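You operate a simulated robot arm through the tools that you are given. There is no shell and no other tool. Be economical: measure what you need, move in short steps, check, and stop when the job is done.

You run a simulated robot arm. Do the job below in one go: nothing can be reset, and whatever is moved stays where it is left.

Task
Switch the brake lever off. Press the join button three times. Fetch the white spool from the top of the pressing bench and set it on the clear end of the checking bench. Open the drawer of the pressing bench, take the spare collar from the top of the pressing bench and leave it in the inside of the drawer of the pressing bench, then shut the drawer. Fetch the silver post and set it on the cream sample book on the front of the winder bench. Take the grey weight and leave it on the steel tray. Fetch the teal weight and set it on the middle of the stacking table's clamp end. Open the spanner drawer. The order is free. Set down upright: silver post, teal weight.

The check looks at the end state, three seconds after you hand in, the way a careful person would. Anything else that was tipped, shoved, dropped, spilled or broken makes it a failure.

Robot
A 7-joint arm with a vacuum gripper on a trunk, on a base that drives. Base frame: it is fixed to the floor where the robot stands at the start and does not move with it; the origin is under the middle of the robot, x ahead of it, y to its left, z up. Lengths are in m, angles in degrees, forces in N, time in s.
Its first joint turns from -149.0 to 149.0 degrees. Places, roughly: brake lever [0.9, 0, 0.9]; clear end of the checking bench (48x25 cm) [0.84, 0.36, 0.82]; drawer of the pressing bench [1, -2.9, 0.7]; grey weight [-2.5, -0.75, 0.75]; inside of the drawer of the pressing bench [1, -3, 0.7]; join button [0.9, -0.1, 0.9]; middle of the stacking table's clamp end [-0.1, 1.6, 0.8]; sample book [-2.25, 1, 0.75]; silver post [-2, -1, 0.75]; spanner drawer [-5.1, 2.1, 0.7]; spare collar [1, -3, 0.75]; steel tray (33x11x4 cm) [-0.3, -2.9, 0.8]; teal weight [-2.75, -0.75, 0.75]; white spool (5x5x3 cm) [1, -2.9, 0.8]. Payload 1.06 kg.
Tool frame: the origin (TCP) lies in the middle of the cups' lips, and z points out of the cups. The gripper has 1 cup of 0.024 m across, covering 0.024 by 0.024 m (tool x, y); the bellows give 0.008 m. With the vacuum on, a cup seals on a smooth face that it is pressed against (1 to 4 N); it does not hold porous or soft things. The pull reaches 23 N.
Orientation is that of the tool frame in the base frame, as a unit quaternion [w, x, y, z]. With the cups facing straight down, the tool's x points along the base's -x, its y along +y and its z along -z.

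Tools
- The arm moves only by the tool jog_arm. Its argument "commands" is a list of rows, each a list of 7 numbers: the vacuum: 1 switches it on, -1 off, then the shift along the tool's x, y, z in units of 50 mm (1.0 is 50 mm), then the turn, a rotation vector about the tool's x, y, z in units of 6 degrees (1.0 is 6 degrees). In form: [[suction, dx, dy, dz, ax, ay, az], ...]. A call has 1 to 10 rows; each row shifts and turns the commanded pose from where the row before left it, along the tool's axes as they then stand. A call with a number of a shift or a turn outside -1 to 1 is refused whole. Each row takes 0.2 s and may step no farther than 0.05 m and 8.6 degrees from the row before; otherwise, or with a gripper value out of range, the whole call is refused. A pose out of reach is approached as far as the arm can. The call stops where the force on the tool passes 40 N (or 10 N more than at its start, if that is more) or the arm is blocked; 0.2 s more then pass. The pull builds up within a second once a cup has sealed. Time passes only in rows, and 0.2 s behind the last, so rows that do not move give it time. The reply holds the time, the measured pose of the TCP, the force on the tool along the base axes and the pull of the vacuum, in the units named above and with some noise, with the torque about the TCP (base axes, N m) and any sound that the robot's microphone picked up.
- Cameras (640 x 400 px; columns grow to the right, rows downward): "scene" is now at [0.0389, 0.1531, 1.5449]; the picture's right is [-0.19, -0.98, 0.00], its down [-0.62, 0.12, -0.78] and it looks along [0.76, -0.15, -0.63] (base axes); focal length 250 px, centre (320, 200). "wrist" rides on the gripper at [0.078, 0.019, -0.096] in the tool frame; the picture's right is [-0.24, 0.97, 0.00], its down [-0.71, -0.17, -0.69] and it looks along [-0.67, -0.16, 0.73] (tool axes); focal length 243 px, centre (320, 200). There is no depth. A picture from a camera that has moved, and an enlarged one, comes with that camera's place and axes in the base frame and with its lens.
- get_image(camera): a new picture of that camera. No time passes.
- slide_trunk(by): slides the trunk up (or, below 0, down) by that many m; the arm and the scene camera ride with it, the base frame stays. It gives what a move gives, with no picture.
- roll_base(legs): drives the robot by 1 to 6 legs, each [ahead, turn to the left] in m and degrees, along the robot's own axes; the way and the turn of a leg run together, so that a leg with both is an arc; at most 1.5 m and 180 degrees a leg. The arm and the cameras ride along, it lands a little off, and it stops where it bumps. It gives what a move gives.
- aim_head(pan, tilt): turns the head with the scene camera to pan (to the left, within 155 degrees either way) and tilt (down, from -29 to 69), counted from straight ahead of the robot. It gives what a move gives.
- enlarge(camera, box): a new picture of the part [left, top, right, bottom] of that camera's present view, enlarged. No time passes.
- job_done(): hands the job in; it is judged then, once.

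Go step by step. Nothing tells you exact positions but the pictures and the camera data: compare them with the known pose of the tool, close in by small moves and look again before you grip or let go. The budget is 217 turns and 198 pictures, counting those below and the enlarged ones. Unless the task says otherwise, let go and move clear before handing in.

The tools are called as a command line: name --pt "numbers of a row" for each row, then --argument value for the rest, lists and objects as JSON in quotes. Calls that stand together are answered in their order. jog_arm: Moves the arm, as the interface text tells. Its arguments: {"type":"object","properties":{"commands":{"type":"array","items":{"type":"array","items":{"type":"number"}}}},"required":["commands"]} The other tools are called the same way: slide_trunk (by) slides the trunk up or down; roll_base (legs) drives the base; aim_head (pan, tilt) turns the head that bears the scene camera; get_image (camera) takes a picture; enlarge (camera, box) takes an enlarged picture of a part of a camera's view; job_done () hands the job in.

At the start:

```text
time_s: 0.0
position: [0.6567, -0.2703, 1.1763]
orientation: [0.0, 0.0, 1.0, 0.0]
contact_force: [0.4, -0.1, 0.5]
moment: [-0.01, 0.02, -0.01]
pull: 0.1
trunk travel left (down, up): [-0.6, 0.11]
robot x, y, heading: [-0.0, 0.0007, 0.2]
head pan, tilt: [-11.1, 38.9]
```

scene: 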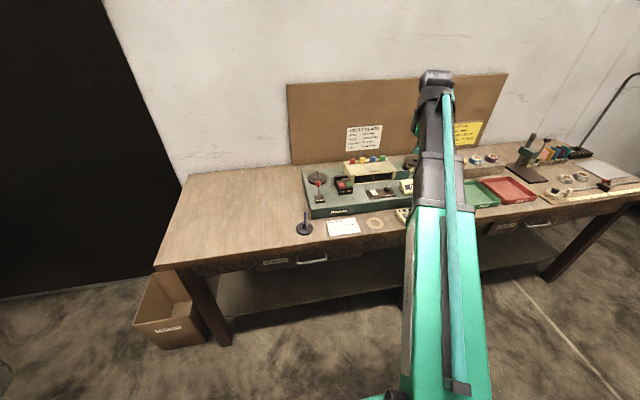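
wrist: 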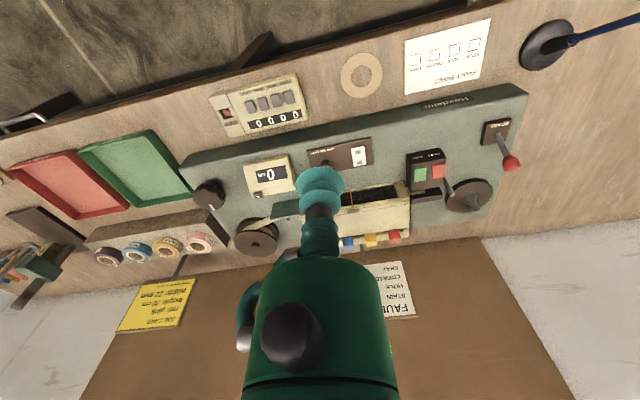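

The checking bench is ahead with a machine carrying a red-knobbed lever at its left. I'll look closer at the lever and buttons.

enlarge --camera "wrist" --box '[380, 80, 540, 220]'

enlarge --camera "wrist" --box '[180, 80, 400, 260]'

enlarge --camera "scene" --box '[280, 120, 440, 240]'

```text
2.86 times, centred on (460, 150) of wrist
camera zoom: at [0.5803, -0.2508, 1.2747], right [0.24, 0.97, 0.0], down [0.71, -0.17, 0.69], along [0.67, -0.16, -0.73], focal length 693 px, centre (-80, 343)
```

zoom: 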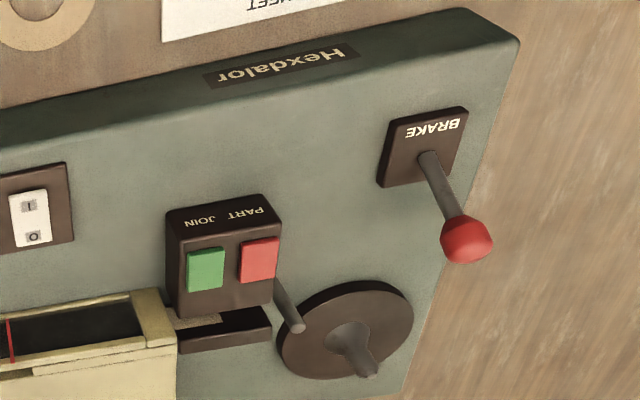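

```text
2.22 times, centred on (290, 170) of wrist
camera zoom: at [0.5803, -0.2508, 1.2747], right [0.24, 0.97, 0.0], down [0.71, -0.17, 0.69], along [0.67, -0.16, -0.73], focal length 539 px, centre (387, 267)
```

zoom: 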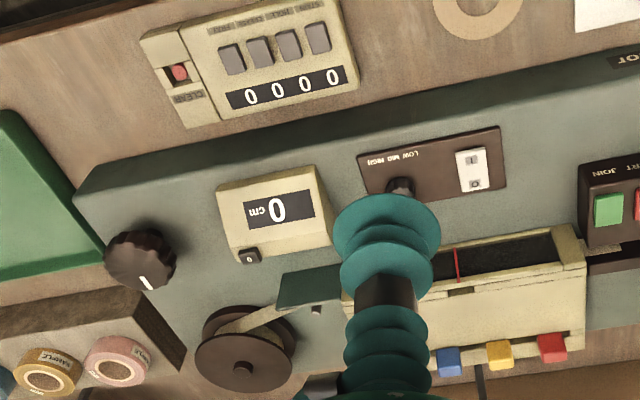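

```text
3.33 times, centred on (360, 180) of scene
camera zoom: at [0.0389, 0.1531, 1.5449], right [-0.19, -0.98, 0.0], down [-0.62, 0.12, -0.78], along [0.76, -0.15, -0.63], focal length 834 px, centre (187, 267)
```

zoom: 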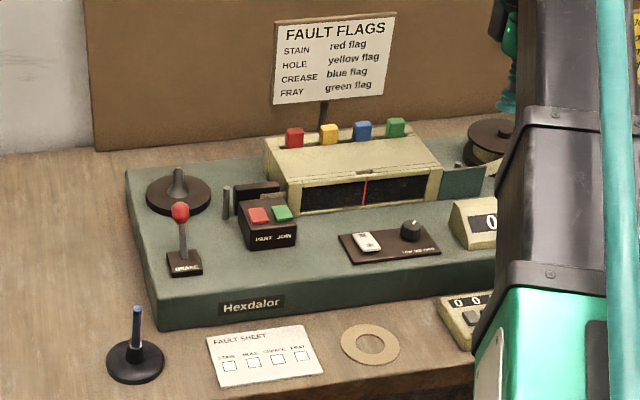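

The red lever knob is at about (0.876, -0.003, 0.945), leaning away from me, and the green JOIN button is at about (0.883, -0.139, 0.92). I'll move above the button and recheck.

jog_arm --pt "-1 -0.566 0.328 0.5 0 0 0" --pt "-1 -0.566 0.328 0.5 0 0 0" --pt "-1 -0.566 0.328 0.5 0 0 0" --pt "-1 -0.566 0.328 0.5 0 0 0" --pt "-1 -0.566 0.328 0.5 0 0 0" --pt "-1 -0.566 0.328 0.5 0 0 0" --pt "-1 -0.566 0.328 0.5 0 0 0" --pt "-1 -0.566 0.328 0.5 0 0 0"

get_image --camera "wrist"

enlarge --camera "scene" --box '[280, 120, 440, 240]'

```text
time_s: 1.8
position: [0.885, -0.1399, 0.9767]
orientation: [-0.001, 0.0, 1.0, 0.0]
contact_force: [0.8, -0.4, 0.2]
moment: [0.0, 0.0, 0.0]
pull: 0.1
trunk travel left (down, up): [-0.6, 0.11]
robot x, y, heading: [-0.0009, -0.0007, 0.2]
head pan, tilt: [-11.1, 38.9]
```

```text
192 pictures are left
camera wrist: at [0.8076, -0.1205, 1.0741], right [0.24, 0.97, 0.0], down [0.71, -0.17, 0.68], along [0.67, -0.16, -0.73], focal length 243 px, centre (320, 200)
```

wrist: 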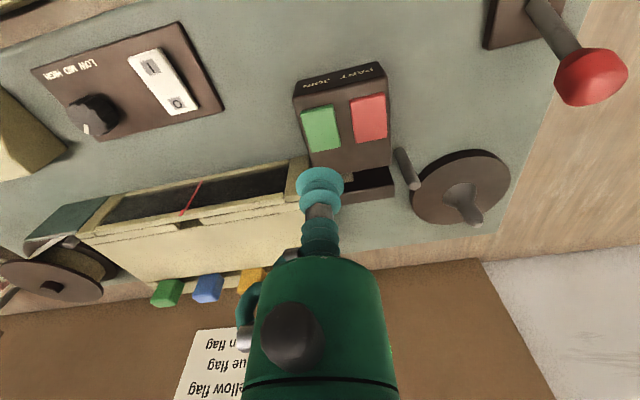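

```text
3.33 times, centred on (360, 180) of scene
camera zoom: at [0.0393, 0.1532, 1.5449], right [-0.19, -0.98, 0.0], down [-0.62, 0.12, -0.78], along [0.76, -0.15, -0.63], focal length 834 px, centre (187, 267)
```

zoom: 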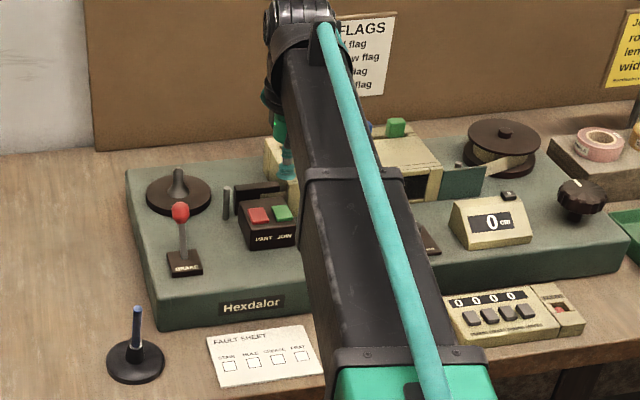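

The cup is right over the green JOIN button, about 5 cm up. I'll come down gently and watch the force.

jog_arm --pt "-1 0.03 0.02 0.6 0 0 0" --pt "-1 0 0 0.3 0 0 0" --pt "-1 0 0 0.1 0 0 0" --pt "-1 0 0 0.1 0 0 0"

get_image --camera "wrist"

```text
time_s: 2.8
position: [0.883, -0.1374, 0.9218]
orientation: [0.0, 0.0, 1.0, 0.0]
contact_force: [0.2, -0.1, 0.5]
moment: [-0.01, 0.0, 0.0]
pull: 0.0
trunk travel left (down, up): [-0.6, 0.11]
robot x, y, heading: [-0.0053, -0.0007, 0.1]
head pan, tilt: [-11.1, 38.9]
```

```text
190 pictures are left
camera wrist: at [0.8052, -0.1186, 1.02], right [0.24, 0.97, 0.0], down [0.71, -0.17, 0.68], along [0.67, -0.16, -0.73], focal length 243 px, centre (320, 200)
```

wrist: 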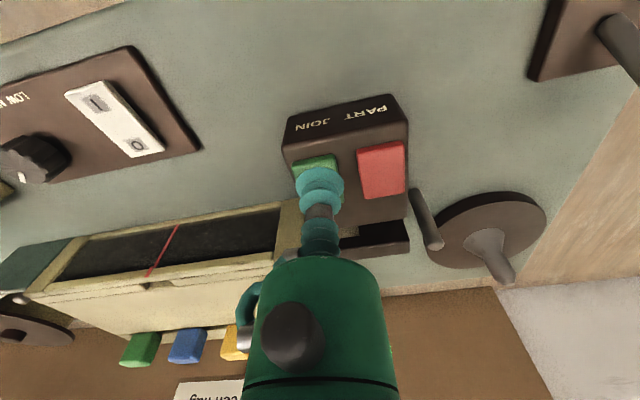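

The cup is almost on the green button, clear of the red one. I'll press in 2 mm steps.

jog_arm --pt "-1 0 0 0.06 0 0 0" --pt "-1 0 0 0.06 0 0 0"

jog_arm --pt "-1 0 0 0.06 0 0 0" --pt "-1 0 0 0.06 0 0 0"

```text
time_s: 3.4
position: [0.8829, -0.1352, 0.918]
orientation: [0.0, 0.0, 1.0, 0.0]
contact_force: [1.0, 0.8, 1.9]
moment: [-0.01, 0.02, 0.01]
pull: 0.1
trunk travel left (down, up): [-0.6, 0.11]
robot x, y, heading: [0.0008, 0.0011, 0.0]
head pan, tilt: [-11.1, 38.9]
heard: click
```

```text
time_s: 4.0
position: [0.8827, -0.1367, 0.9105]
orientation: [0.001, 0.0, 1.0, 0.0]
contact_force: [0.3, 0.2, 4.2]
moment: [-0.02, -0.01, 0.02]
pull: 0.1
trunk travel left (down, up): [-0.6, 0.11]
robot x, y, heading: [-0.0025, 0.0029, -0.0]
head pan, tilt: [-11.1, 38.9]
```

One click was heard: press one. Now I'll release and press the second time.

jog_arm --pt "-1 0 0 -0.4 0 0 0" --pt "-1 0 0 0 0 0 0" --pt "-1 0 0 0 0 0 0"

jog_arm --pt "-1 0 0 0.16 0 0 0" --pt "-1 0 0 0.08 0 0 0" --pt "-1 0 0 0.08 0 0 0" --pt "-1 0 0 0.06 0 0 0"

```text
time_s: 4.8
position: [0.8839, -0.1376, 0.9306]
orientation: [0.0, 0.0, 1.0, 0.001]
contact_force: [-0.6, -0.4, -0.6]
moment: [-0.01, 0.01, 0.01]
pull: 0.0
trunk travel left (down, up): [-0.6, 0.11]
robot x, y, heading: [-0.0049, -0.0011, 0.1]
head pan, tilt: [-11.1, 38.9]
```

```text
time_s: 5.8
position: [0.8827, -0.137, 0.9106]
orientation: [0.0, -0.001, 1.0, 0.0]
contact_force: [0.0, 0.0, 3.9]
moment: [0.02, 0.01, 0.0]
pull: 0.1
trunk travel left (down, up): [-0.6, 0.11]
robot x, y, heading: [0.001, -0.0044, -0.3]
head pan, tilt: [-11.1, 38.9]
heard: click
```

Second click heard; release and press the third time, then lift clear.

jog_arm --pt "-1 0 0 -0.4 0 0 0" --pt "-1 0 0 0 0 0 0" --pt "-1 0 0 0 0 0 0"

jog_arm --pt "-1 0 0 0.16 0 0 0" --pt "-1 0 0 0.08 0 0 0" --pt "-1 0 0 0.08 0 0 0" --pt "-1 0 0 0.06 0 0 0"

jog_arm --pt "-1 0 0 -0.8 0 0 0" --pt "-1 0 0 -0.8 0 0 0" --pt "-1 -0.5 0.5 0 0 0 0" --pt "-1 -0.5 0.7 0 0 0 0" --pt "-1 0 0.9 0 0 0 0"

get_image --camera "wrist"

enlarge --camera "scene" --box '[290, 130, 390, 230]'

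```text
time_s: 6.6
position: [0.8822, -0.1371, 0.9317]
orientation: [0.0, 0.0, 1.0, 0.0]
contact_force: [1.2, -0.1, 0.7]
moment: [0.0, -0.01, -0.02]
pull: 0.1
trunk travel left (down, up): [-0.6, 0.11]
robot x, y, heading: [0.002, 0.0, -0.0]
head pan, tilt: [-11.1, 38.9]
```

```text
time_s: 7.6
position: [0.8823, -0.1363, 0.9139]
orientation: [0.0, 0.0, 1.0, 0.0]
contact_force: [0.1, 0.3, 3.3]
moment: [0.02, 0.01, 0.01]
pull: 0.0
trunk travel left (down, up): [-0.6, 0.11]
robot x, y, heading: [-0.0014, -0.0003, 0.1]
head pan, tilt: [-11.1, 38.9]
heard: click
```

```text
time_s: 8.8
position: [0.9319, -0.0323, 0.9931]
orientation: [0.0, -0.001, 1.0, 0.0]
contact_force: [0.4, -0.5, 1.1]
moment: [0.03, -0.01, -0.04]
pull: 0.2
trunk travel left (down, up): [-0.6, 0.11]
robot x, y, heading: [0.0008, 0.0029, 0.1]
head pan, tilt: [-11.1, 38.9]
```

```text
189 pictures are left
camera wrist: at [0.8555, -0.0134, 1.0908], right [0.24, 0.97, 0.0], down [0.71, -0.17, 0.69], along [0.67, -0.16, -0.73], focal length 243 px, centre (320, 200)
```

wrist: 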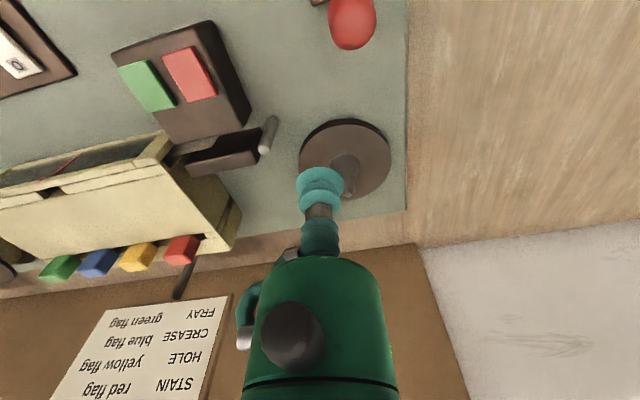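

```text
4.00 times, centred on (340, 180) of scene
camera zoom: at [0.0388, 0.1535, 1.5449], right [-0.19, -0.98, 0.0], down [-0.62, 0.12, -0.78], along [0.76, -0.15, -0.63], focal length 1001 px, centre (240, 280)
```

zoom: 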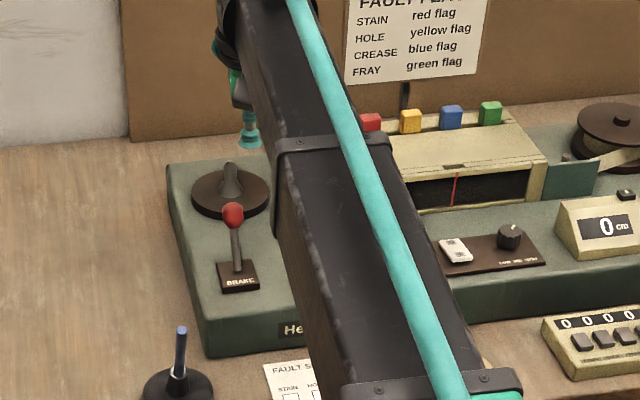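

Three clicks counted. Next I'll lower the tool behind the lever knob and pull it toward me.

jog_arm --pt "-1 0.2 0.6 0 0 0 0" --pt "-1 0 0 0.7 0 0 0" --pt "-1 0 0 0.6 0 0 0"

get_image --camera "wrist"

enlarge --camera "scene" --box '[290, 130, 390, 230]'

```text
time_s: 9.6
position: [0.9238, -0.0018, 0.9279]
orientation: [0.0, 0.0, 1.0, 0.0]
contact_force: [0.1, 0.3, -0.5]
moment: [-0.04, 0.01, 0.01]
pull: 0.1
trunk travel left (down, up): [-0.6, 0.11]
robot x, y, heading: [0.0014, 0.0009, -0.0]
head pan, tilt: [-11.1, 38.9]
```

```text
187 pictures are left
camera wrist: at [0.8462, 0.0164, 1.0245], right [0.24, 0.97, 0.0], down [0.71, -0.17, 0.68], along [0.67, -0.16, -0.73], focal length 243 px, centre (320, 200)
```

wrist: 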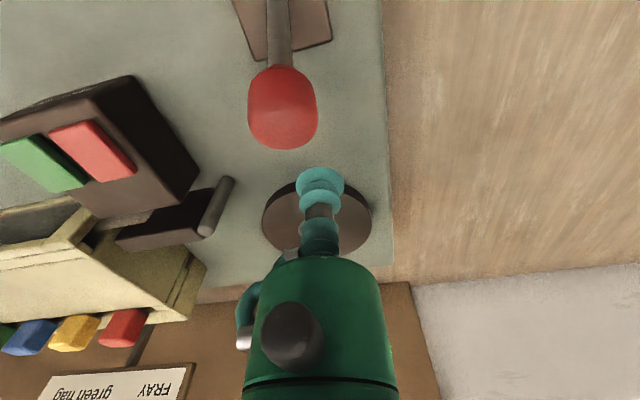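

```text
4.00 times, centred on (340, 180) of scene
camera zoom: at [0.0392, 0.1529, 1.545], right [-0.19, -0.98, 0.0], down [-0.62, 0.12, -0.78], along [0.76, -0.15, -0.63], focal length 1001 px, centre (240, 280)
```

zoom: 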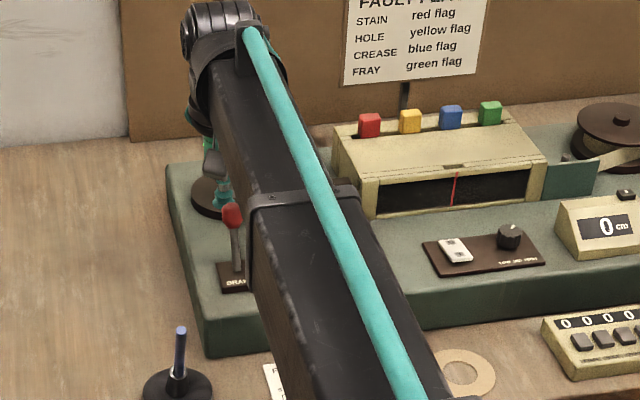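

The knob lines up in y with the tool, so I'll sweep toward me in steps.

jog_arm --pt "-1 0.4 0 0 0 0 0" --pt "-1 0.3 0 0 0 0 0" --pt "-1 0.2 0 0 0 0 0" --pt "-1 0.2 0 0 0 0 0" --pt "-1 0.2 0 0 0 0 0" --pt "-1 0.2 0 0 0 0 0"

get_image --camera "wrist"

```text
time_s: 11.0
position: [0.8481, -0.0023, 0.9278]
orientation: [-0.001, 0.0, 1.0, 0.0]
contact_force: [0.0, -0.5, 0.2]
moment: [0.01, 0.02, -0.01]
pull: 0.0
trunk travel left (down, up): [-0.6, 0.11]
robot x, y, heading: [-0.0005, -0.0001, 0.3]
head pan, tilt: [-11.1, 38.9]
```

```text
185 pictures are left
camera wrist: at [0.7701, 0.0167, 1.0251], right [0.24, 0.97, 0.0], down [0.71, -0.17, 0.68], along [0.67, -0.16, -0.73], focal length 243 px, centre (320, 200)
```

wrist: 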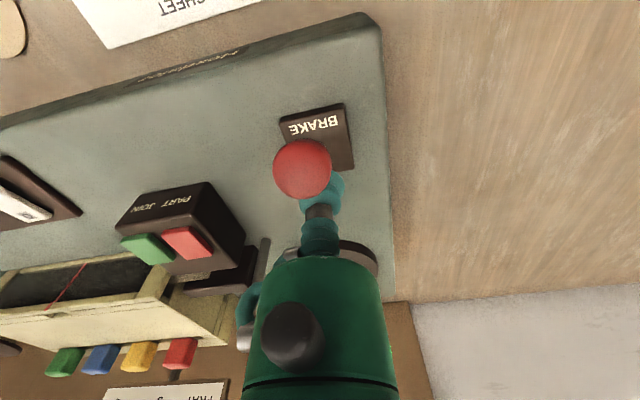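

The knob has moved over to x≈0.824, toward me. I'll nudge a bit further and then back away to see if it stays.

jog_arm --pt "-1 0.16 0 0 0 0 0" --pt "-1 0.1 0 0 0 0 0"

jog_arm --pt "-1 -0.6 0 0 0 0 0" --pt "-1 -0.4 0 -0.4 0 0 0" --pt "-1 0 0 -0.9 0 0 0" --pt "-1 0 0 -0.9 0 0 0" --pt "-1 0 0 -0.9 0 0 0"

get_image --camera "wrist"

get_image --camera "scene"

```text
time_s: 11.6
position: [0.8405, -0.0009, 0.9266]
orientation: [0.003, 0.0, 1.0, 0.0]
contact_force: [38.9, 2.5, 6.1]
moment: [-0.07, 0.34, -0.04]
pull: 0.1
trunk travel left (down, up): [-0.6, 0.11]
robot x, y, heading: [0.001, -0.0025, 0.1]
head pan, tilt: [-11.1, 38.9]
```

```text
time_s: 12.8
position: [0.8847, -0.001, 1.0813]
orientation: [0.001, 0.0, 1.0, -0.001]
contact_force: [0.2, -0.4, 0.4]
moment: [0.03, 0.0, 0.02]
pull: 0.1
trunk travel left (down, up): [-0.6, 0.11]
robot x, y, heading: [-0.0026, 0.0027, -0.1]
head pan, tilt: [-11.1, 38.9]
```

```text
184 pictures are left
camera wrist: at [0.808, 0.0177, 1.1794], right [0.24, 0.97, 0.0], down [0.71, -0.17, 0.68], along [0.67, -0.16, -0.73], focal length 243 px, centre (320, 200)
```

wrist: 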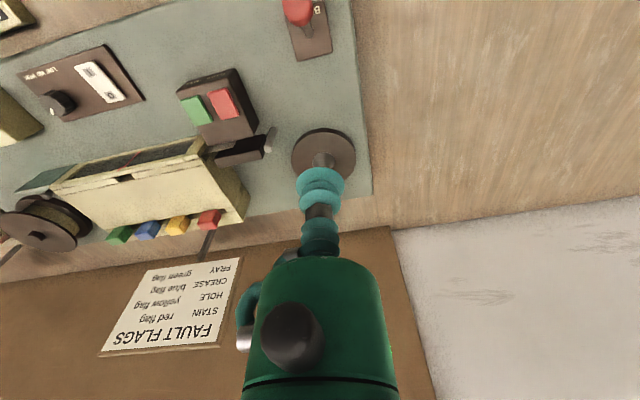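

```text
183 pictures are left
camera scene: at [0.0388, 0.1532, 1.5449], right [-0.19, -0.98, 0.0], down [-0.62, 0.12, -0.78], along [0.76, -0.15, -0.63], focal length 250 px, centre (320, 200)
```

scene: 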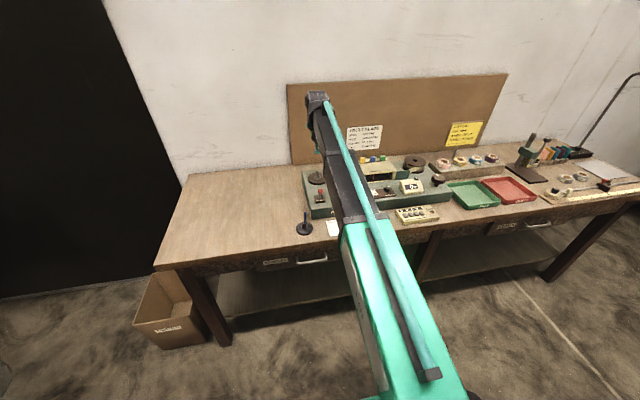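

The brake lever now rests on the near stop. I'll fold the arm back and look around toward the pressing bench.

jog_arm --pt "-1 0.9 0 -0.3 0 0 0" --pt "-1 0.9 0 -0.3 0 0 0" --pt "-1 0.9 0 -0.3 0 0 0" --pt "-1 0.9 0 -0.3 0 0 0" --pt "-1 0.9 0 -0.3 0 0 0" --pt "-1 0.9 0 -0.3 0 0 0" --pt "-1 0.8 0 0 0 0 0"

aim_head --pan -70 --tilt 20

get_image --camera "scene"

aim_head --pan -145 --tilt 20

get_image --camera "scene"

aim_head --pan 130 --tilt 20

get_image --camera "scene"

aim_head --pan 60 --tilt 20

get_image --camera "scene"

```text
time_s: 14.3
position: [0.6163, -0.0025, 1.1697]
orientation: [0.009, 0.001, 1.0, -0.001]
contact_force: [7.0, 0.5, -12.3]
moment: [-0.08, -0.35, -0.05]
pull: 0.1
out of reach, approached as far as the arm can: row 7
trunk travel left (down, up): [-0.6, 0.11]
robot x, y, heading: [0.0029, -0.0001, -0.1]
head pan, tilt: [-11.1, 38.9]
stopped in row 7: the force on the tool passed its limit at 72 N (the readings are from after the stop); the commanded pose is now the measured one
```

```text
time_s: 15.6
position: [0.6163, -0.0022, 1.1709]
orientation: [0.008, 0.001, 1.0, -0.001]
contact_force: [12.9, 0.0, -27.3]
moment: [-0.24, -0.93, -0.08]
pull: 0.0
trunk travel left (down, up): [-0.6, 0.11]
robot x, y, heading: [-0.0001, 0.0008, 0.1]
head pan, tilt: [-70.0, 20.0]
```

```text
182 pictures are left
camera scene: at [-0.0133, 0.0822, 1.5747], right [-0.94, -0.34, 0.0], down [-0.12, 0.32, -0.94], along [0.32, -0.88, -0.34], focal length 250 px, centre (320, 200)
```

scene: 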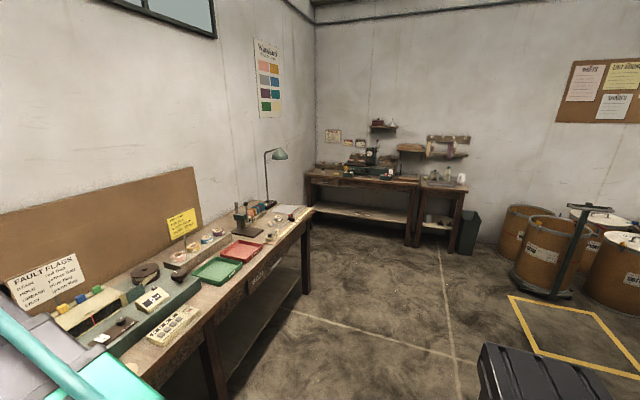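

```text
time_s: 17.0
position: [0.6156, -0.0027, 1.1699]
orientation: [0.008, 0.001, 1.0, -0.001]
contact_force: [12.7, -0.7, -28.8]
moment: [-0.32, -1.08, -0.14]
pull: 0.0
trunk travel left (down, up): [-0.6, 0.11]
robot x, y, heading: [0.0007, 0.0005, -0.0]
head pan, tilt: [-145.0, 20.0]
```

```text
181 pictures are left
camera scene: at [-0.1215, 0.1162, 1.5747], right [-0.57, 0.82, 0.0], down [0.28, 0.2, -0.94], along [-0.77, -0.54, -0.34], focal length 250 px, centre (320, 200)
```

scene: 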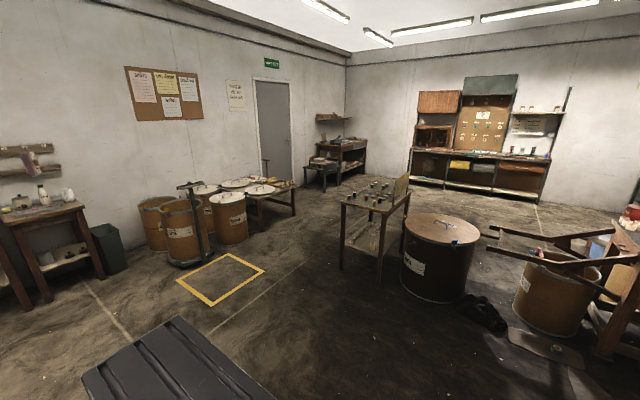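

```text
time_s: 20.8
position: [0.616, -0.002, 1.171]
orientation: [0.007, 0.0, 1.0, -0.001]
contact_force: [13.8, -0.3, -29.4]
moment: [-0.31, -1.12, -0.12]
pull: 0.0
trunk travel left (down, up): [-0.6, 0.11]
robot x, y, heading: [0.0, -0.0032, 0.2]
head pan, tilt: [130.0, 20.0]
```

```text
180 pictures are left
camera scene: at [-0.1051, 0.2411, 1.5747], right [0.77, 0.64, 0.0], down [0.22, -0.26, -0.94], along [-0.6, 0.72, -0.34], focal length 250 px, centre (320, 200)
```

scene: 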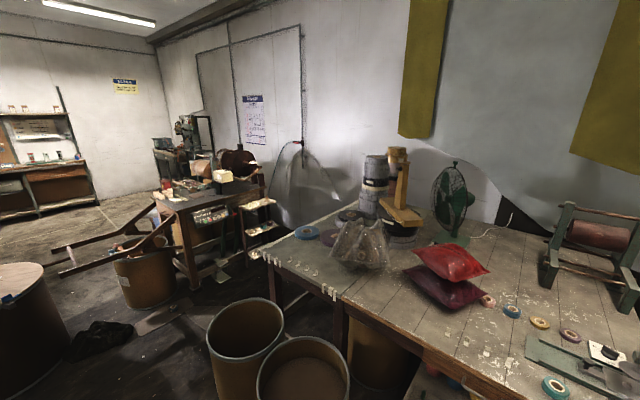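

```text
time_s: 22.2
position: [0.6152, -0.0016, 1.171]
orientation: [0.008, 0.001, 1.0, -0.001]
contact_force: [13.2, -0.5, -30.3]
moment: [-0.31, -1.09, -0.12]
pull: 0.0
trunk travel left (down, up): [-0.6, 0.11]
robot x, y, heading: [-0.0006, -0.0068, -0.0]
head pan, tilt: [60.0, 20.0]
```

```text
179 pictures are left
camera scene: at [0.0013, 0.2504, 1.5747], right [0.87, -0.5, 0.0], down [-0.17, -0.3, -0.94], along [0.47, 0.81, -0.34], focal length 250 px, centre (320, 200)
```

scene: 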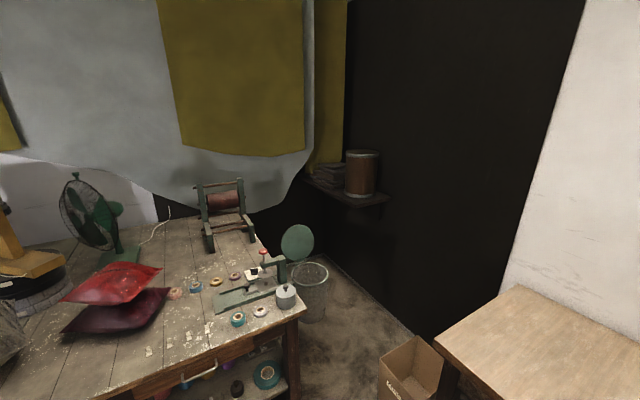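

The pressing bench is in the far right corner facing +y, with the small tray table beside it; the post table is behind me. I'll release the arm strain and check a dark object on the floor to my right before driving.

jog_arm --pt "-1 -0.6 0 0 0 0 0" --pt "-1 0 0 0 0 0 0"

aim_head --pan -115 --tilt 55

get_image --camera "scene"

aim_head --pan -80 --tilt 30

enlarge --camera "scene" --box '[220, 40, 480, 200]'

```text
time_s: 22.8
position: [0.6458, -0.0021, 1.1715]
orientation: [0.007, 0.001, 1.0, -0.001]
contact_force: [0.2, -1.0, 0.0]
moment: [-0.01, 0.02, -0.03]
pull: 0.0
trunk travel left (down, up): [-0.6, 0.11]
robot x, y, heading: [0.0014, -0.0003, -0.1]
head pan, tilt: [60.0, 20.0]
```

```text
time_s: 25.5
position: [0.6442, -0.0014, 1.1704]
orientation: [0.007, 0.001, 1.0, -0.001]
contact_force: [0.2, -0.4, 0.6]
moment: [0.02, 0.0, 0.01]
pull: 0.1
trunk travel left (down, up): [-0.6, 0.11]
robot x, y, heading: [-0.0005, 0.0019, -0.3]
head pan, tilt: [-115.0, 55.0]
```

```text
178 pictures are left
camera scene: at [-0.0757, 0.1043, 1.5226], right [-0.91, 0.42, 0.0], down [0.35, 0.74, -0.57], along [-0.24, -0.52, -0.82], focal length 250 px, centre (320, 200)
```

scene: 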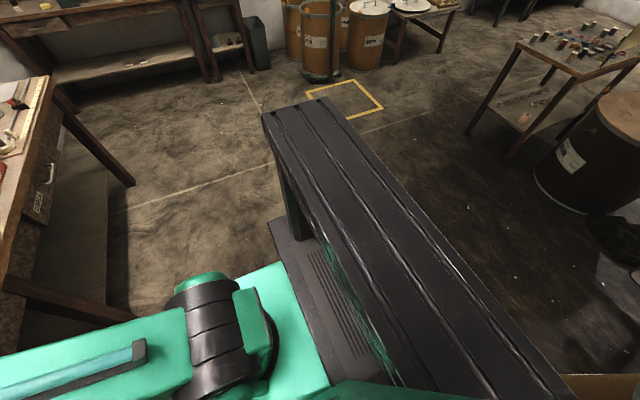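

```text
time_s: 26.5
position: [0.6462, -0.0021, 1.1709]
orientation: [0.007, 0.001, 1.0, -0.001]
contact_force: [-0.6, -0.3, 0.0]
moment: [-0.03, 0.0, 0.0]
pull: 0.0
trunk travel left (down, up): [-0.6, 0.11]
robot x, y, heading: [0.0024, -0.0018, 0.0]
head pan, tilt: [-80.0, 30.0]
```

```text
2.46 times, centred on (350, 120) of scene
camera zoom: at [-0.0296, 0.0806, 1.5586], right [-0.98, -0.17, 0.0], down [-0.09, 0.49, -0.87], along [0.15, -0.85, -0.5], focal length 616 px, centre (246, 397)
```

zoom: 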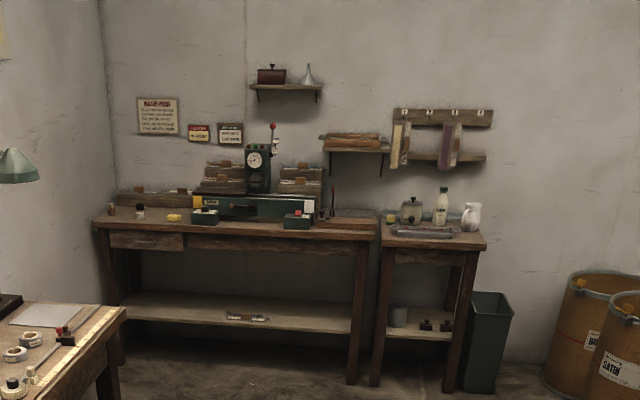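

The dark slab is my own robot's rear deck. I'll raise the trunk and drive in a gentle S to stand in front of the pressing bench's drawer, checking along the way.

slide_trunk --by 0.1

roll_base --legs '[[0, -80], [1.4, 0]]'

aim_head --pan 15 --tilt 35

get_image --camera "scene"

```text
time_s: 27.8
position: [0.6451, -0.0019, 1.2717]
orientation: [0.006, 0.0, 1.0, -0.001]
contact_force: [0.6, -0.5, 0.4]
moment: [0.01, -0.02, -0.03]
pull: 0.0
trunk travel left (down, up): [-0.7, 0.01]
robot x, y, heading: [-0.0026, 0.002, 0.1]
head pan, tilt: [-80.0, 30.0]
```

```text
time_s: 38.3
position: [0.3633, -2.0324, 1.2716]
orientation: [0.006, 0.642, 0.767, -0.005]
contact_force: [0.6, 0.5, 0.4]
moment: [0.01, 0.0, 0.01]
pull: 0.0
trunk travel left (down, up): [-0.7, 0.01]
robot x, y, heading: [0.2497, -1.3996, -79.8]
head pan, tilt: [-80.0, 30.0]
```

```text
time_s: 40.0
position: [0.3624, -2.0314, 1.2708]
orientation: [0.005, 0.642, 0.767, -0.006]
contact_force: [-0.2, 0.2, 1.1]
moment: [-0.01, 0.0, -0.02]
pull: 0.1
trunk travel left (down, up): [-0.7, 0.01]
robot x, y, heading: [0.2511, -1.3985, -79.8]
head pan, tilt: [15.0, 35.0]
```

```text
176 pictures are left
camera scene: at [0.4478, -1.4022, 1.6508], right [-0.91, -0.42, 0.0], down [-0.24, 0.52, -0.82], along [0.35, -0.74, -0.57], focal length 250 px, centre (320, 200)
```

scene: 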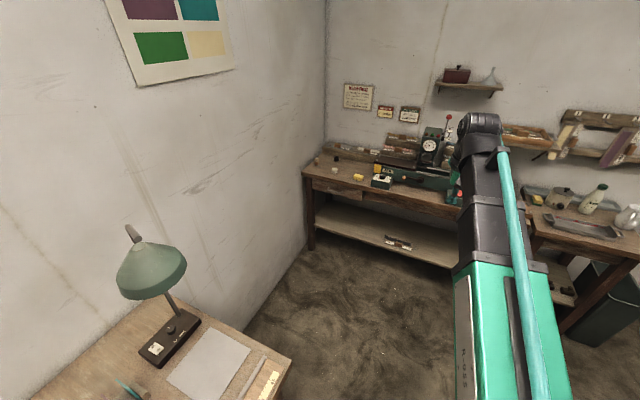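

The path is clear. I'll arc left round the bench corner and straighten up facing the pressing bench.

roll_base --legs '[[0.45, 35], [0.35, -45]]'

aim_head --pan 20 --tilt 45

get_image --camera "scene"

get_image --camera "wrist"

```text
time_s: 44.8
position: [0.5914, -2.7477, 1.2704]
orientation: [0.004, 0.705, 0.709, -0.006]
contact_force: [0.3, 0.2, -0.7]
moment: [0.03, -0.02, 0.02]
pull: 0.1
trunk travel left (down, up): [-0.7, 0.01]
robot x, y, heading: [0.5854, -2.0972, -89.8]
head pan, tilt: [15.0, 35.0]
```

```text
time_s: 45.5
position: [0.5898, -2.7447, 1.271]
orientation: [0.005, 0.705, 0.71, -0.005]
contact_force: [0.1, -0.4, 0.5]
moment: [-0.03, 0.0, 0.03]
pull: 0.0
trunk travel left (down, up): [-0.7, 0.01]
robot x, y, heading: [0.5851, -2.0994, -90.0]
head pan, tilt: [20.0, 45.0]
```

```text
175 pictures are left
camera scene: at [0.7844, -2.131, 1.636], right [-0.94, -0.34, 0.0], down [-0.24, 0.66, -0.71], along [0.24, -0.66, -0.71], focal length 250 px, centre (320, 200)
```

scene: 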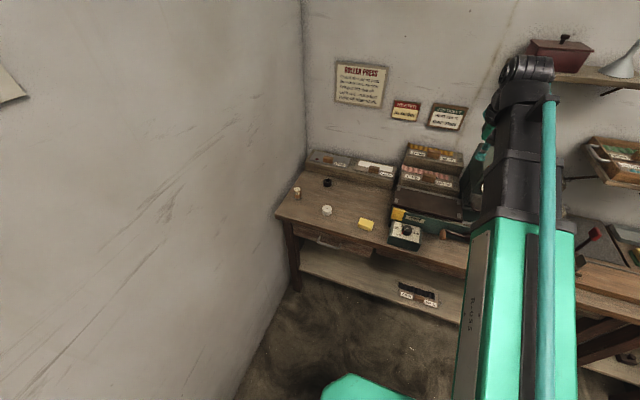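

```text
174 pictures are left
camera wrist: at [0.6097, -2.6662, 1.3675], right [0.97, -0.23, 0.0], down [-0.17, -0.7, 0.7], along [-0.16, -0.68, -0.72], focal length 243 px, centre (320, 200)
```

wrist: 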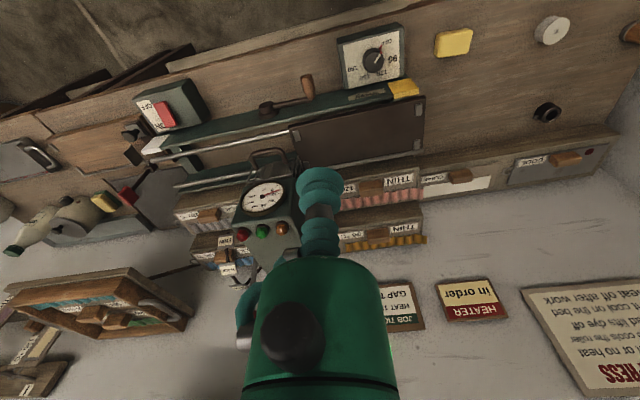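

enlarge --camera "scene" --box '[260, 140, 440, 280]'

enlarge --camera "wrist" --box '[400, 0, 640, 160]'

```text
2.86 times, centred on (350, 210) of scene
camera zoom: at [0.7844, -2.131, 1.636], right [-0.94, -0.34, 0.0], down [-0.24, 0.66, -0.71], along [0.24, -0.66, -0.71], focal length 715 px, centre (234, 171)
```

zoom: 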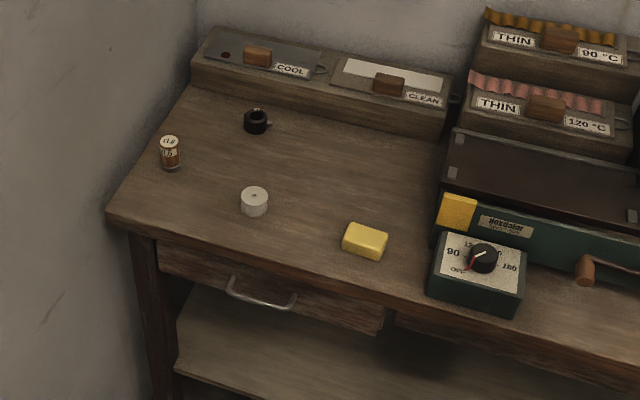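

```text
2.50 times, centred on (520, 80) of wrist
camera zoom: at [0.6097, -2.6662, 1.3675], right [0.97, -0.23, 0.0], down [-0.17, -0.7, 0.7], along [-0.16, -0.68, -0.72], focal length 606 px, centre (-180, 500)
```

zoom: 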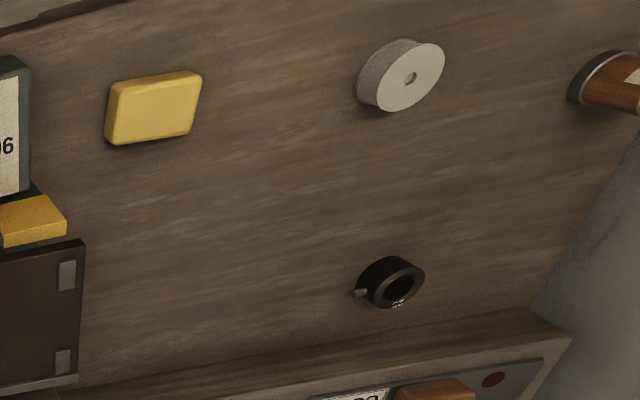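

Spool is at about (1.014, -2.853, top 0.82), the collar (a ring) at about (1.07, -3.03). The collar is too far, so I'll swing the tool left and roll 0.2 m closer.

jog_arm --pt "-1 0 1 0 0 0 0" --pt "-1 0 1 0 0 0 0" --pt "-1 0 1 0 0 0 0" --pt "-1 0 1 0 0 0 0" --pt "-1 0 1 0 0 0 0" --pt "-1 0 1 0 0 0 0" --pt "-1 0 1 0 0 0 0"

roll_base --legs '[[0.2, 0]]'

get_image --camera "wrist"

get_image --camera "scene"

```text
time_s: 47.1
position: [0.939, -2.7427, 1.2714]
orientation: [0.003, 0.705, 0.709, -0.006]
contact_force: [0.3, 0.4, 0.4]
moment: [-0.03, 0.0, 0.01]
pull: 0.0
trunk travel left (down, up): [-0.7, 0.01]
robot x, y, heading: [0.5852, -2.1032, -89.9]
head pan, tilt: [20.0, 45.0]
```

```text
time_s: 48.7
position: [0.9393, -2.9448, 1.27]
orientation: [0.004, 0.704, 0.71, -0.004]
contact_force: [0.3, -0.7, 0.3]
moment: [0.01, 0.01, 0.01]
pull: 0.0
trunk travel left (down, up): [-0.7, 0.01]
robot x, y, heading: [0.5845, -2.3026, -89.7]
head pan, tilt: [20.0, 45.0]
```

```text
171 pictures are left
camera wrist: at [0.9593, -2.8658, 1.366], right [0.97, -0.23, 0.0], down [-0.16, -0.7, 0.69], along [-0.16, -0.68, -0.72], focal length 243 px, centre (320, 200)
```

wrist: 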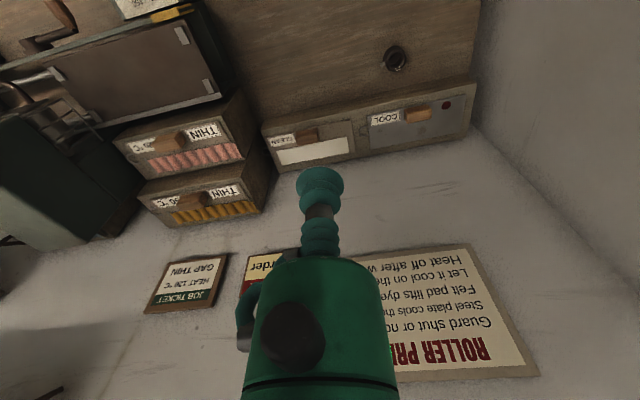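

```text
170 pictures are left
camera scene: at [0.7847, -2.334, 1.636], right [-0.94, -0.35, 0.0], down [-0.24, 0.66, -0.71], along [0.24, -0.66, -0.71], focal length 250 px, centre (320, 200)
```

scene: 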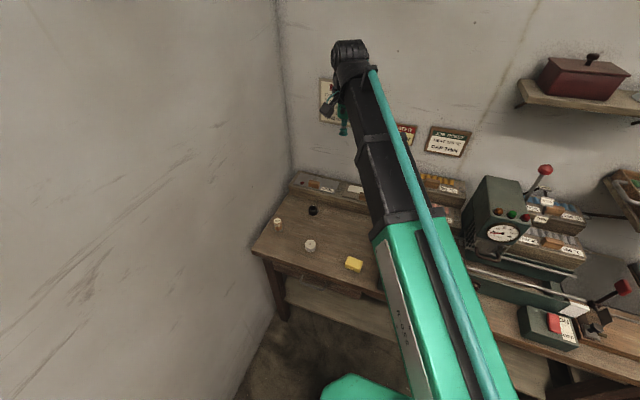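

Now let me look at the drawer's handle and the collar in detail.

enlarge --camera "wrist" --box '[360, 30, 440, 90]'

aim_head --pan 25 --tilt 60

get_image --camera "scene"

```text
6.67 times, centred on (400, 60) of wrist
camera zoom: at [0.9593, -2.8658, 1.366], right [0.97, -0.23, 0.0], down [-0.16, -0.7, 0.69], along [-0.16, -0.68, -0.72], focal length 1618 px, centre (-213, 1133)
```

zoom: 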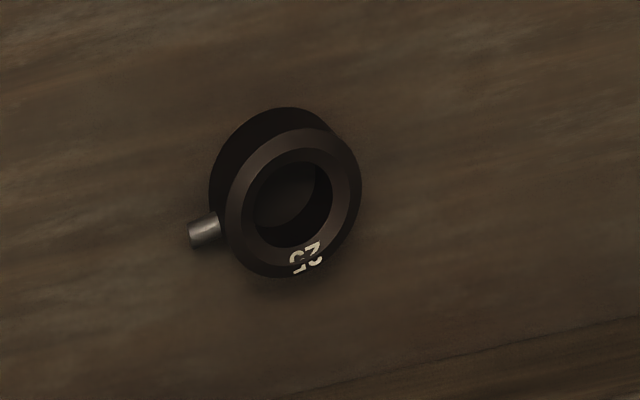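

```text
time_s: 49.5
position: [0.9398, -2.944, 1.2699]
orientation: [0.004, 0.704, 0.71, -0.006]
contact_force: [0.5, 0.5, -0.4]
moment: [-0.04, 0.0, 0.04]
pull: 0.0
trunk travel left (down, up): [-0.7, 0.01]
robot x, y, heading: [0.5853, -2.3045, -89.8]
head pan, tilt: [25.0, 60.0]
```

```text
168 pictures are left
camera scene: at [0.785, -2.3167, 1.6166], right [-0.91, -0.43, 0.0], down [-0.37, 0.78, -0.5], along [0.21, -0.45, -0.87], focal length 250 px, centre (320, 200)
```

scene: 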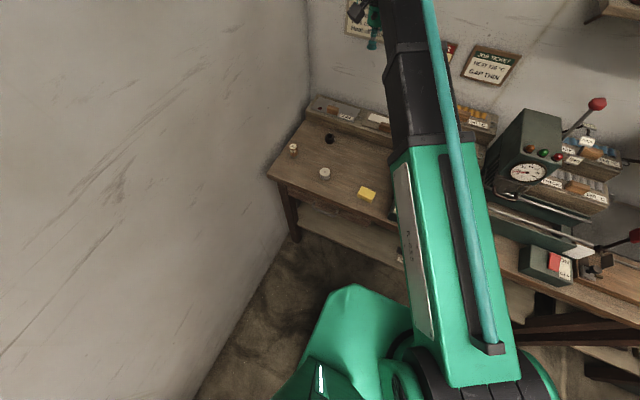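

The collar is an open ring (bore wider than the cup), so it needs special handling later; with the spool gone it will be easier. I'll pick up the white spool first and lower the tool over it.

jog_arm --pt "-1 0.26 0.19 0.85 0 0 0" --pt "-1 0.26 0.19 0.85 0 0 0" --pt "-1 0.26 0.19 0.85 0 0 0" --pt "-1 0.26 0.19 0.85 0 0 0" --pt "-1 0.26 0.19 0.85 0 0 0" --pt "-1 0.26 0.19 0.85 0 0 0" --pt "-1 0.26 0.19 0.85 0 0 0" --pt "-1 0.26 0.19 0.85 0 0 0"

get_image --camera "wrist"

aim_head --pan 25 --tilt 45

enlarge --camera "scene" --box '[240, 140, 440, 290]'

```text
time_s: 51.2
position: [1.0136, -2.8446, 0.9279]
orientation: [0.005, 0.704, 0.71, -0.005]
contact_force: [-0.6, 0.3, 0.2]
moment: [-0.03, 0.01, -0.02]
pull: 0.1
trunk travel left (down, up): [-0.7, 0.01]
robot x, y, heading: [0.5855, -2.3, -89.7]
head pan, tilt: [25.0, 60.0]
```

```text
167 pictures are left
camera wrist: at [1.0336, -2.7656, 1.0242], right [0.97, -0.23, 0.0], down [-0.17, -0.7, 0.7], along [-0.16, -0.68, -0.72], focal length 243 px, centre (320, 200)
```

wrist: 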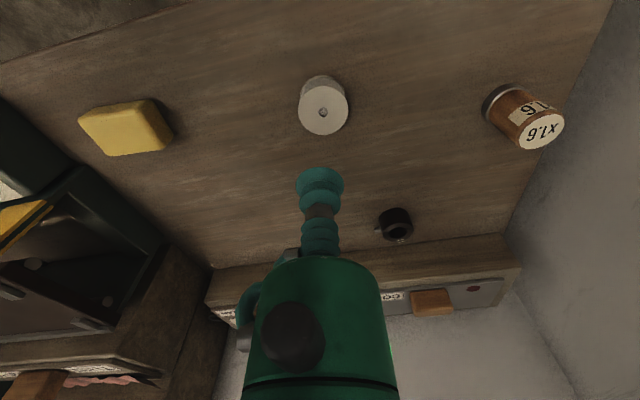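

```text
time_s: 52.0
position: [1.0132, -2.8455, 0.929]
orientation: [0.004, 0.704, 0.71, -0.005]
contact_force: [0.5, 0.0, -1.1]
moment: [0.02, -0.01, -0.01]
pull: 0.0
trunk travel left (down, up): [-0.7, 0.01]
robot x, y, heading: [0.5867, -2.3035, -89.9]
head pan, tilt: [25.0, 45.0]
```

```text
2.67 times, centred on (340, 215) of scene
camera zoom: at [0.7912, -2.3298, 1.6359], right [-0.9, -0.43, 0.0], down [-0.3, 0.64, -0.71], along [0.3, -0.64, -0.71], focal length 667 px, centre (267, 160)
```

zoom: 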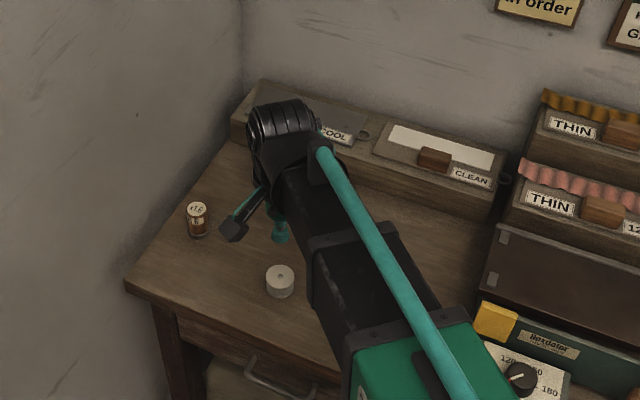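

The spool top is centred at about (1.015, -2.853, 0.825). I'll descend onto it with vacuum on.

jog_arm --pt "-1 -0.17 0.03 0.8 0 0 0" --pt "-1 0 0 0.8 0 0 0" --pt "-1 0 0 0.2 0 0 0" --pt "1 0 0 0.1 0 0 0" --pt "1 0 0 0.1 0 0 0"

jog_arm --pt "1 0 0 0.08 0 0 0" --pt "1 0 0 0 0 0 0"

```text
time_s: 53.2
position: [1.0159, -2.8531, 0.829]
orientation: [0.005, 0.704, 0.71, -0.006]
contact_force: [-0.6, -0.3, 0.2]
moment: [-0.01, 0.02, 0.0]
pull: 22.9
trunk travel left (down, up): [-0.7, 0.01]
robot x, y, heading: [0.5892, -2.3019, -89.7]
head pan, tilt: [25.0, 45.0]
```

```text
time_s: 53.8
position: [1.0151, -2.8545, 0.8244]
orientation: [0.005, 0.705, 0.709, -0.006]
contact_force: [0.7, -2.2, 7.2]
moment: [0.07, 0.01, -0.01]
pull: 23.1
trunk travel left (down, up): [-0.7, 0.01]
robot x, y, heading: [0.5908, -2.2997, -89.8]
head pan, tilt: [25.0, 45.0]
```

Vacuum holds firmly at 23 N. I'll lift the spool straight up, then back away.

jog_arm --pt "1 0 0 -0.3 0 0 0" --pt "1 0 0 -0.9 0 0 0" --pt "1 0 0 -0.9 0 0 0" --pt "1 0 0 -0.9 0 0 0" --pt "1 0 0 -0.9 0 0 0" --pt "1 0 0 -0.9 0 0 0" --pt "1 0 0 -0.9 0 0 0" --pt "1 0 0 -0.9 0 0 0"

get_image --camera "wrist"

roll_base --legs '[[-0.2, 0]]'

jog_arm --pt "1 0 -0.95 0 0 0 0" --pt "1 0 -0.95 0 0 0 0" --pt "1 0 -0.95 0 0 0 0" --pt "1 -0.3 -0.9 0 0 0 0" --pt "1 -0.3 -0.9 0 0 0 0" --pt "1 -0.3 -0.9 0 0 0 0" --pt "1 -0.3 -0.9 0 0 0 0" --pt "1 -0.3 -0.9 0 0 0 0" --pt "1 -0.3 -0.9 0 0 0 0"

```text
time_s: 55.6
position: [1.0166, -2.849, 1.153]
orientation: [0.004, 0.704, 0.71, -0.006]
contact_force: [-0.2, 0.0, -1.4]
moment: [0.01, -0.02, -0.03]
pull: 23.1
trunk travel left (down, up): [-0.7, 0.01]
robot x, y, heading: [0.5921, -2.3027, -90.0]
head pan, tilt: [25.0, 45.0]
```

```text
165 pictures are left
camera wrist: at [1.0362, -2.7699, 1.2504], right [0.97, -0.23, 0.0], down [-0.16, -0.7, 0.7], along [-0.16, -0.68, -0.72], focal length 243 px, centre (320, 200)
```

wrist: 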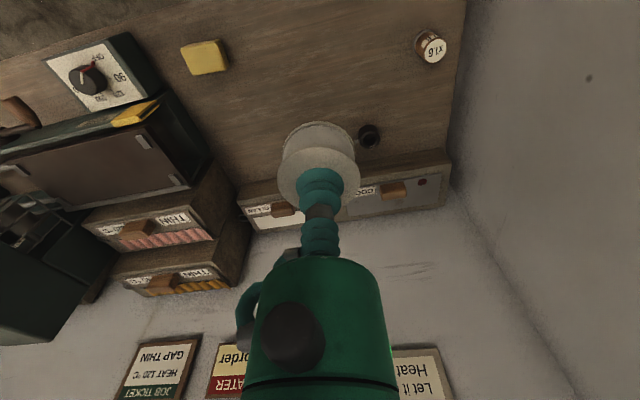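

```text
time_s: 57.2
position: [1.0147, -2.6479, 1.1542]
orientation: [0.005, 0.705, 0.709, -0.007]
contact_force: [-0.3, 0.3, 0.1]
moment: [-0.03, -0.01, 0.02]
pull: 22.7
trunk travel left (down, up): [-0.7, 0.01]
robot x, y, heading: [0.5862, -2.1025, -89.7]
head pan, tilt: [25.0, 45.0]
```

```text
time_s: 59.2
position: [0.6009, -2.7424, 1.1552]
orientation: [0.005, 0.705, 0.709, -0.005]
contact_force: [1.2, -0.5, 0.0]
moment: [-0.02, -0.02, -0.02]
pull: 22.9
trunk travel left (down, up): [-0.7, 0.01]
robot x, y, heading: [0.5837, -2.1034, -89.8]
head pan, tilt: [25.0, 45.0]
```

Holding well with the tool in front. Now I retrace my path back to the checking bench.

roll_base --legs '[[-0.35, 45], [-0.45, -35], [-1.4, 0], [0, 80], [0.1, 0]]'

aim_head --pan 15 --tilt 45

get_image --camera "scene"

```text
time_s: 60.7
position: [0.7504, -2.6024, 1.1545]
orientation: [0.003, 0.607, 0.795, -0.004]
contact_force: [0.7, -1.1, 0.2]
moment: [0.01, 0.01, 0.01]
pull: 22.7
trunk travel left (down, up): [-0.7, 0.01]
robot x, y, heading: [0.5663, -1.9832, -74.9]
head pan, tilt: [25.0, 45.0]
stopped in leg 1: the robot was blocked; the commanded pose is now the measured one
```

```text
time_s: 61.4
position: [0.75, -2.5999, 1.1552]
orientation: [0.005, 0.607, 0.795, -0.006]
contact_force: [0.4, -0.3, -0.4]
moment: [0.02, 0.05, -0.01]
pull: 22.8
trunk travel left (down, up): [-0.7, 0.01]
robot x, y, heading: [0.5692, -1.9851, -75.5]
head pan, tilt: [15.0, 45.0]
```

```text
164 pictures are left
camera scene: at [0.7611, -1.9693, 1.636], right [-0.87, -0.5, 0.0], down [-0.35, 0.61, -0.71], along [0.35, -0.61, -0.71], focal length 250 px, centre (320, 200)
```

scene: 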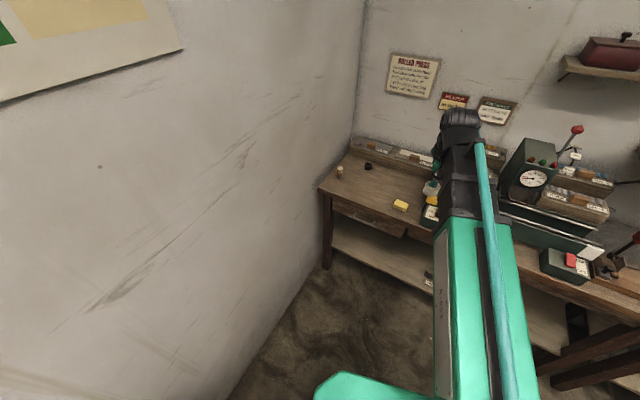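

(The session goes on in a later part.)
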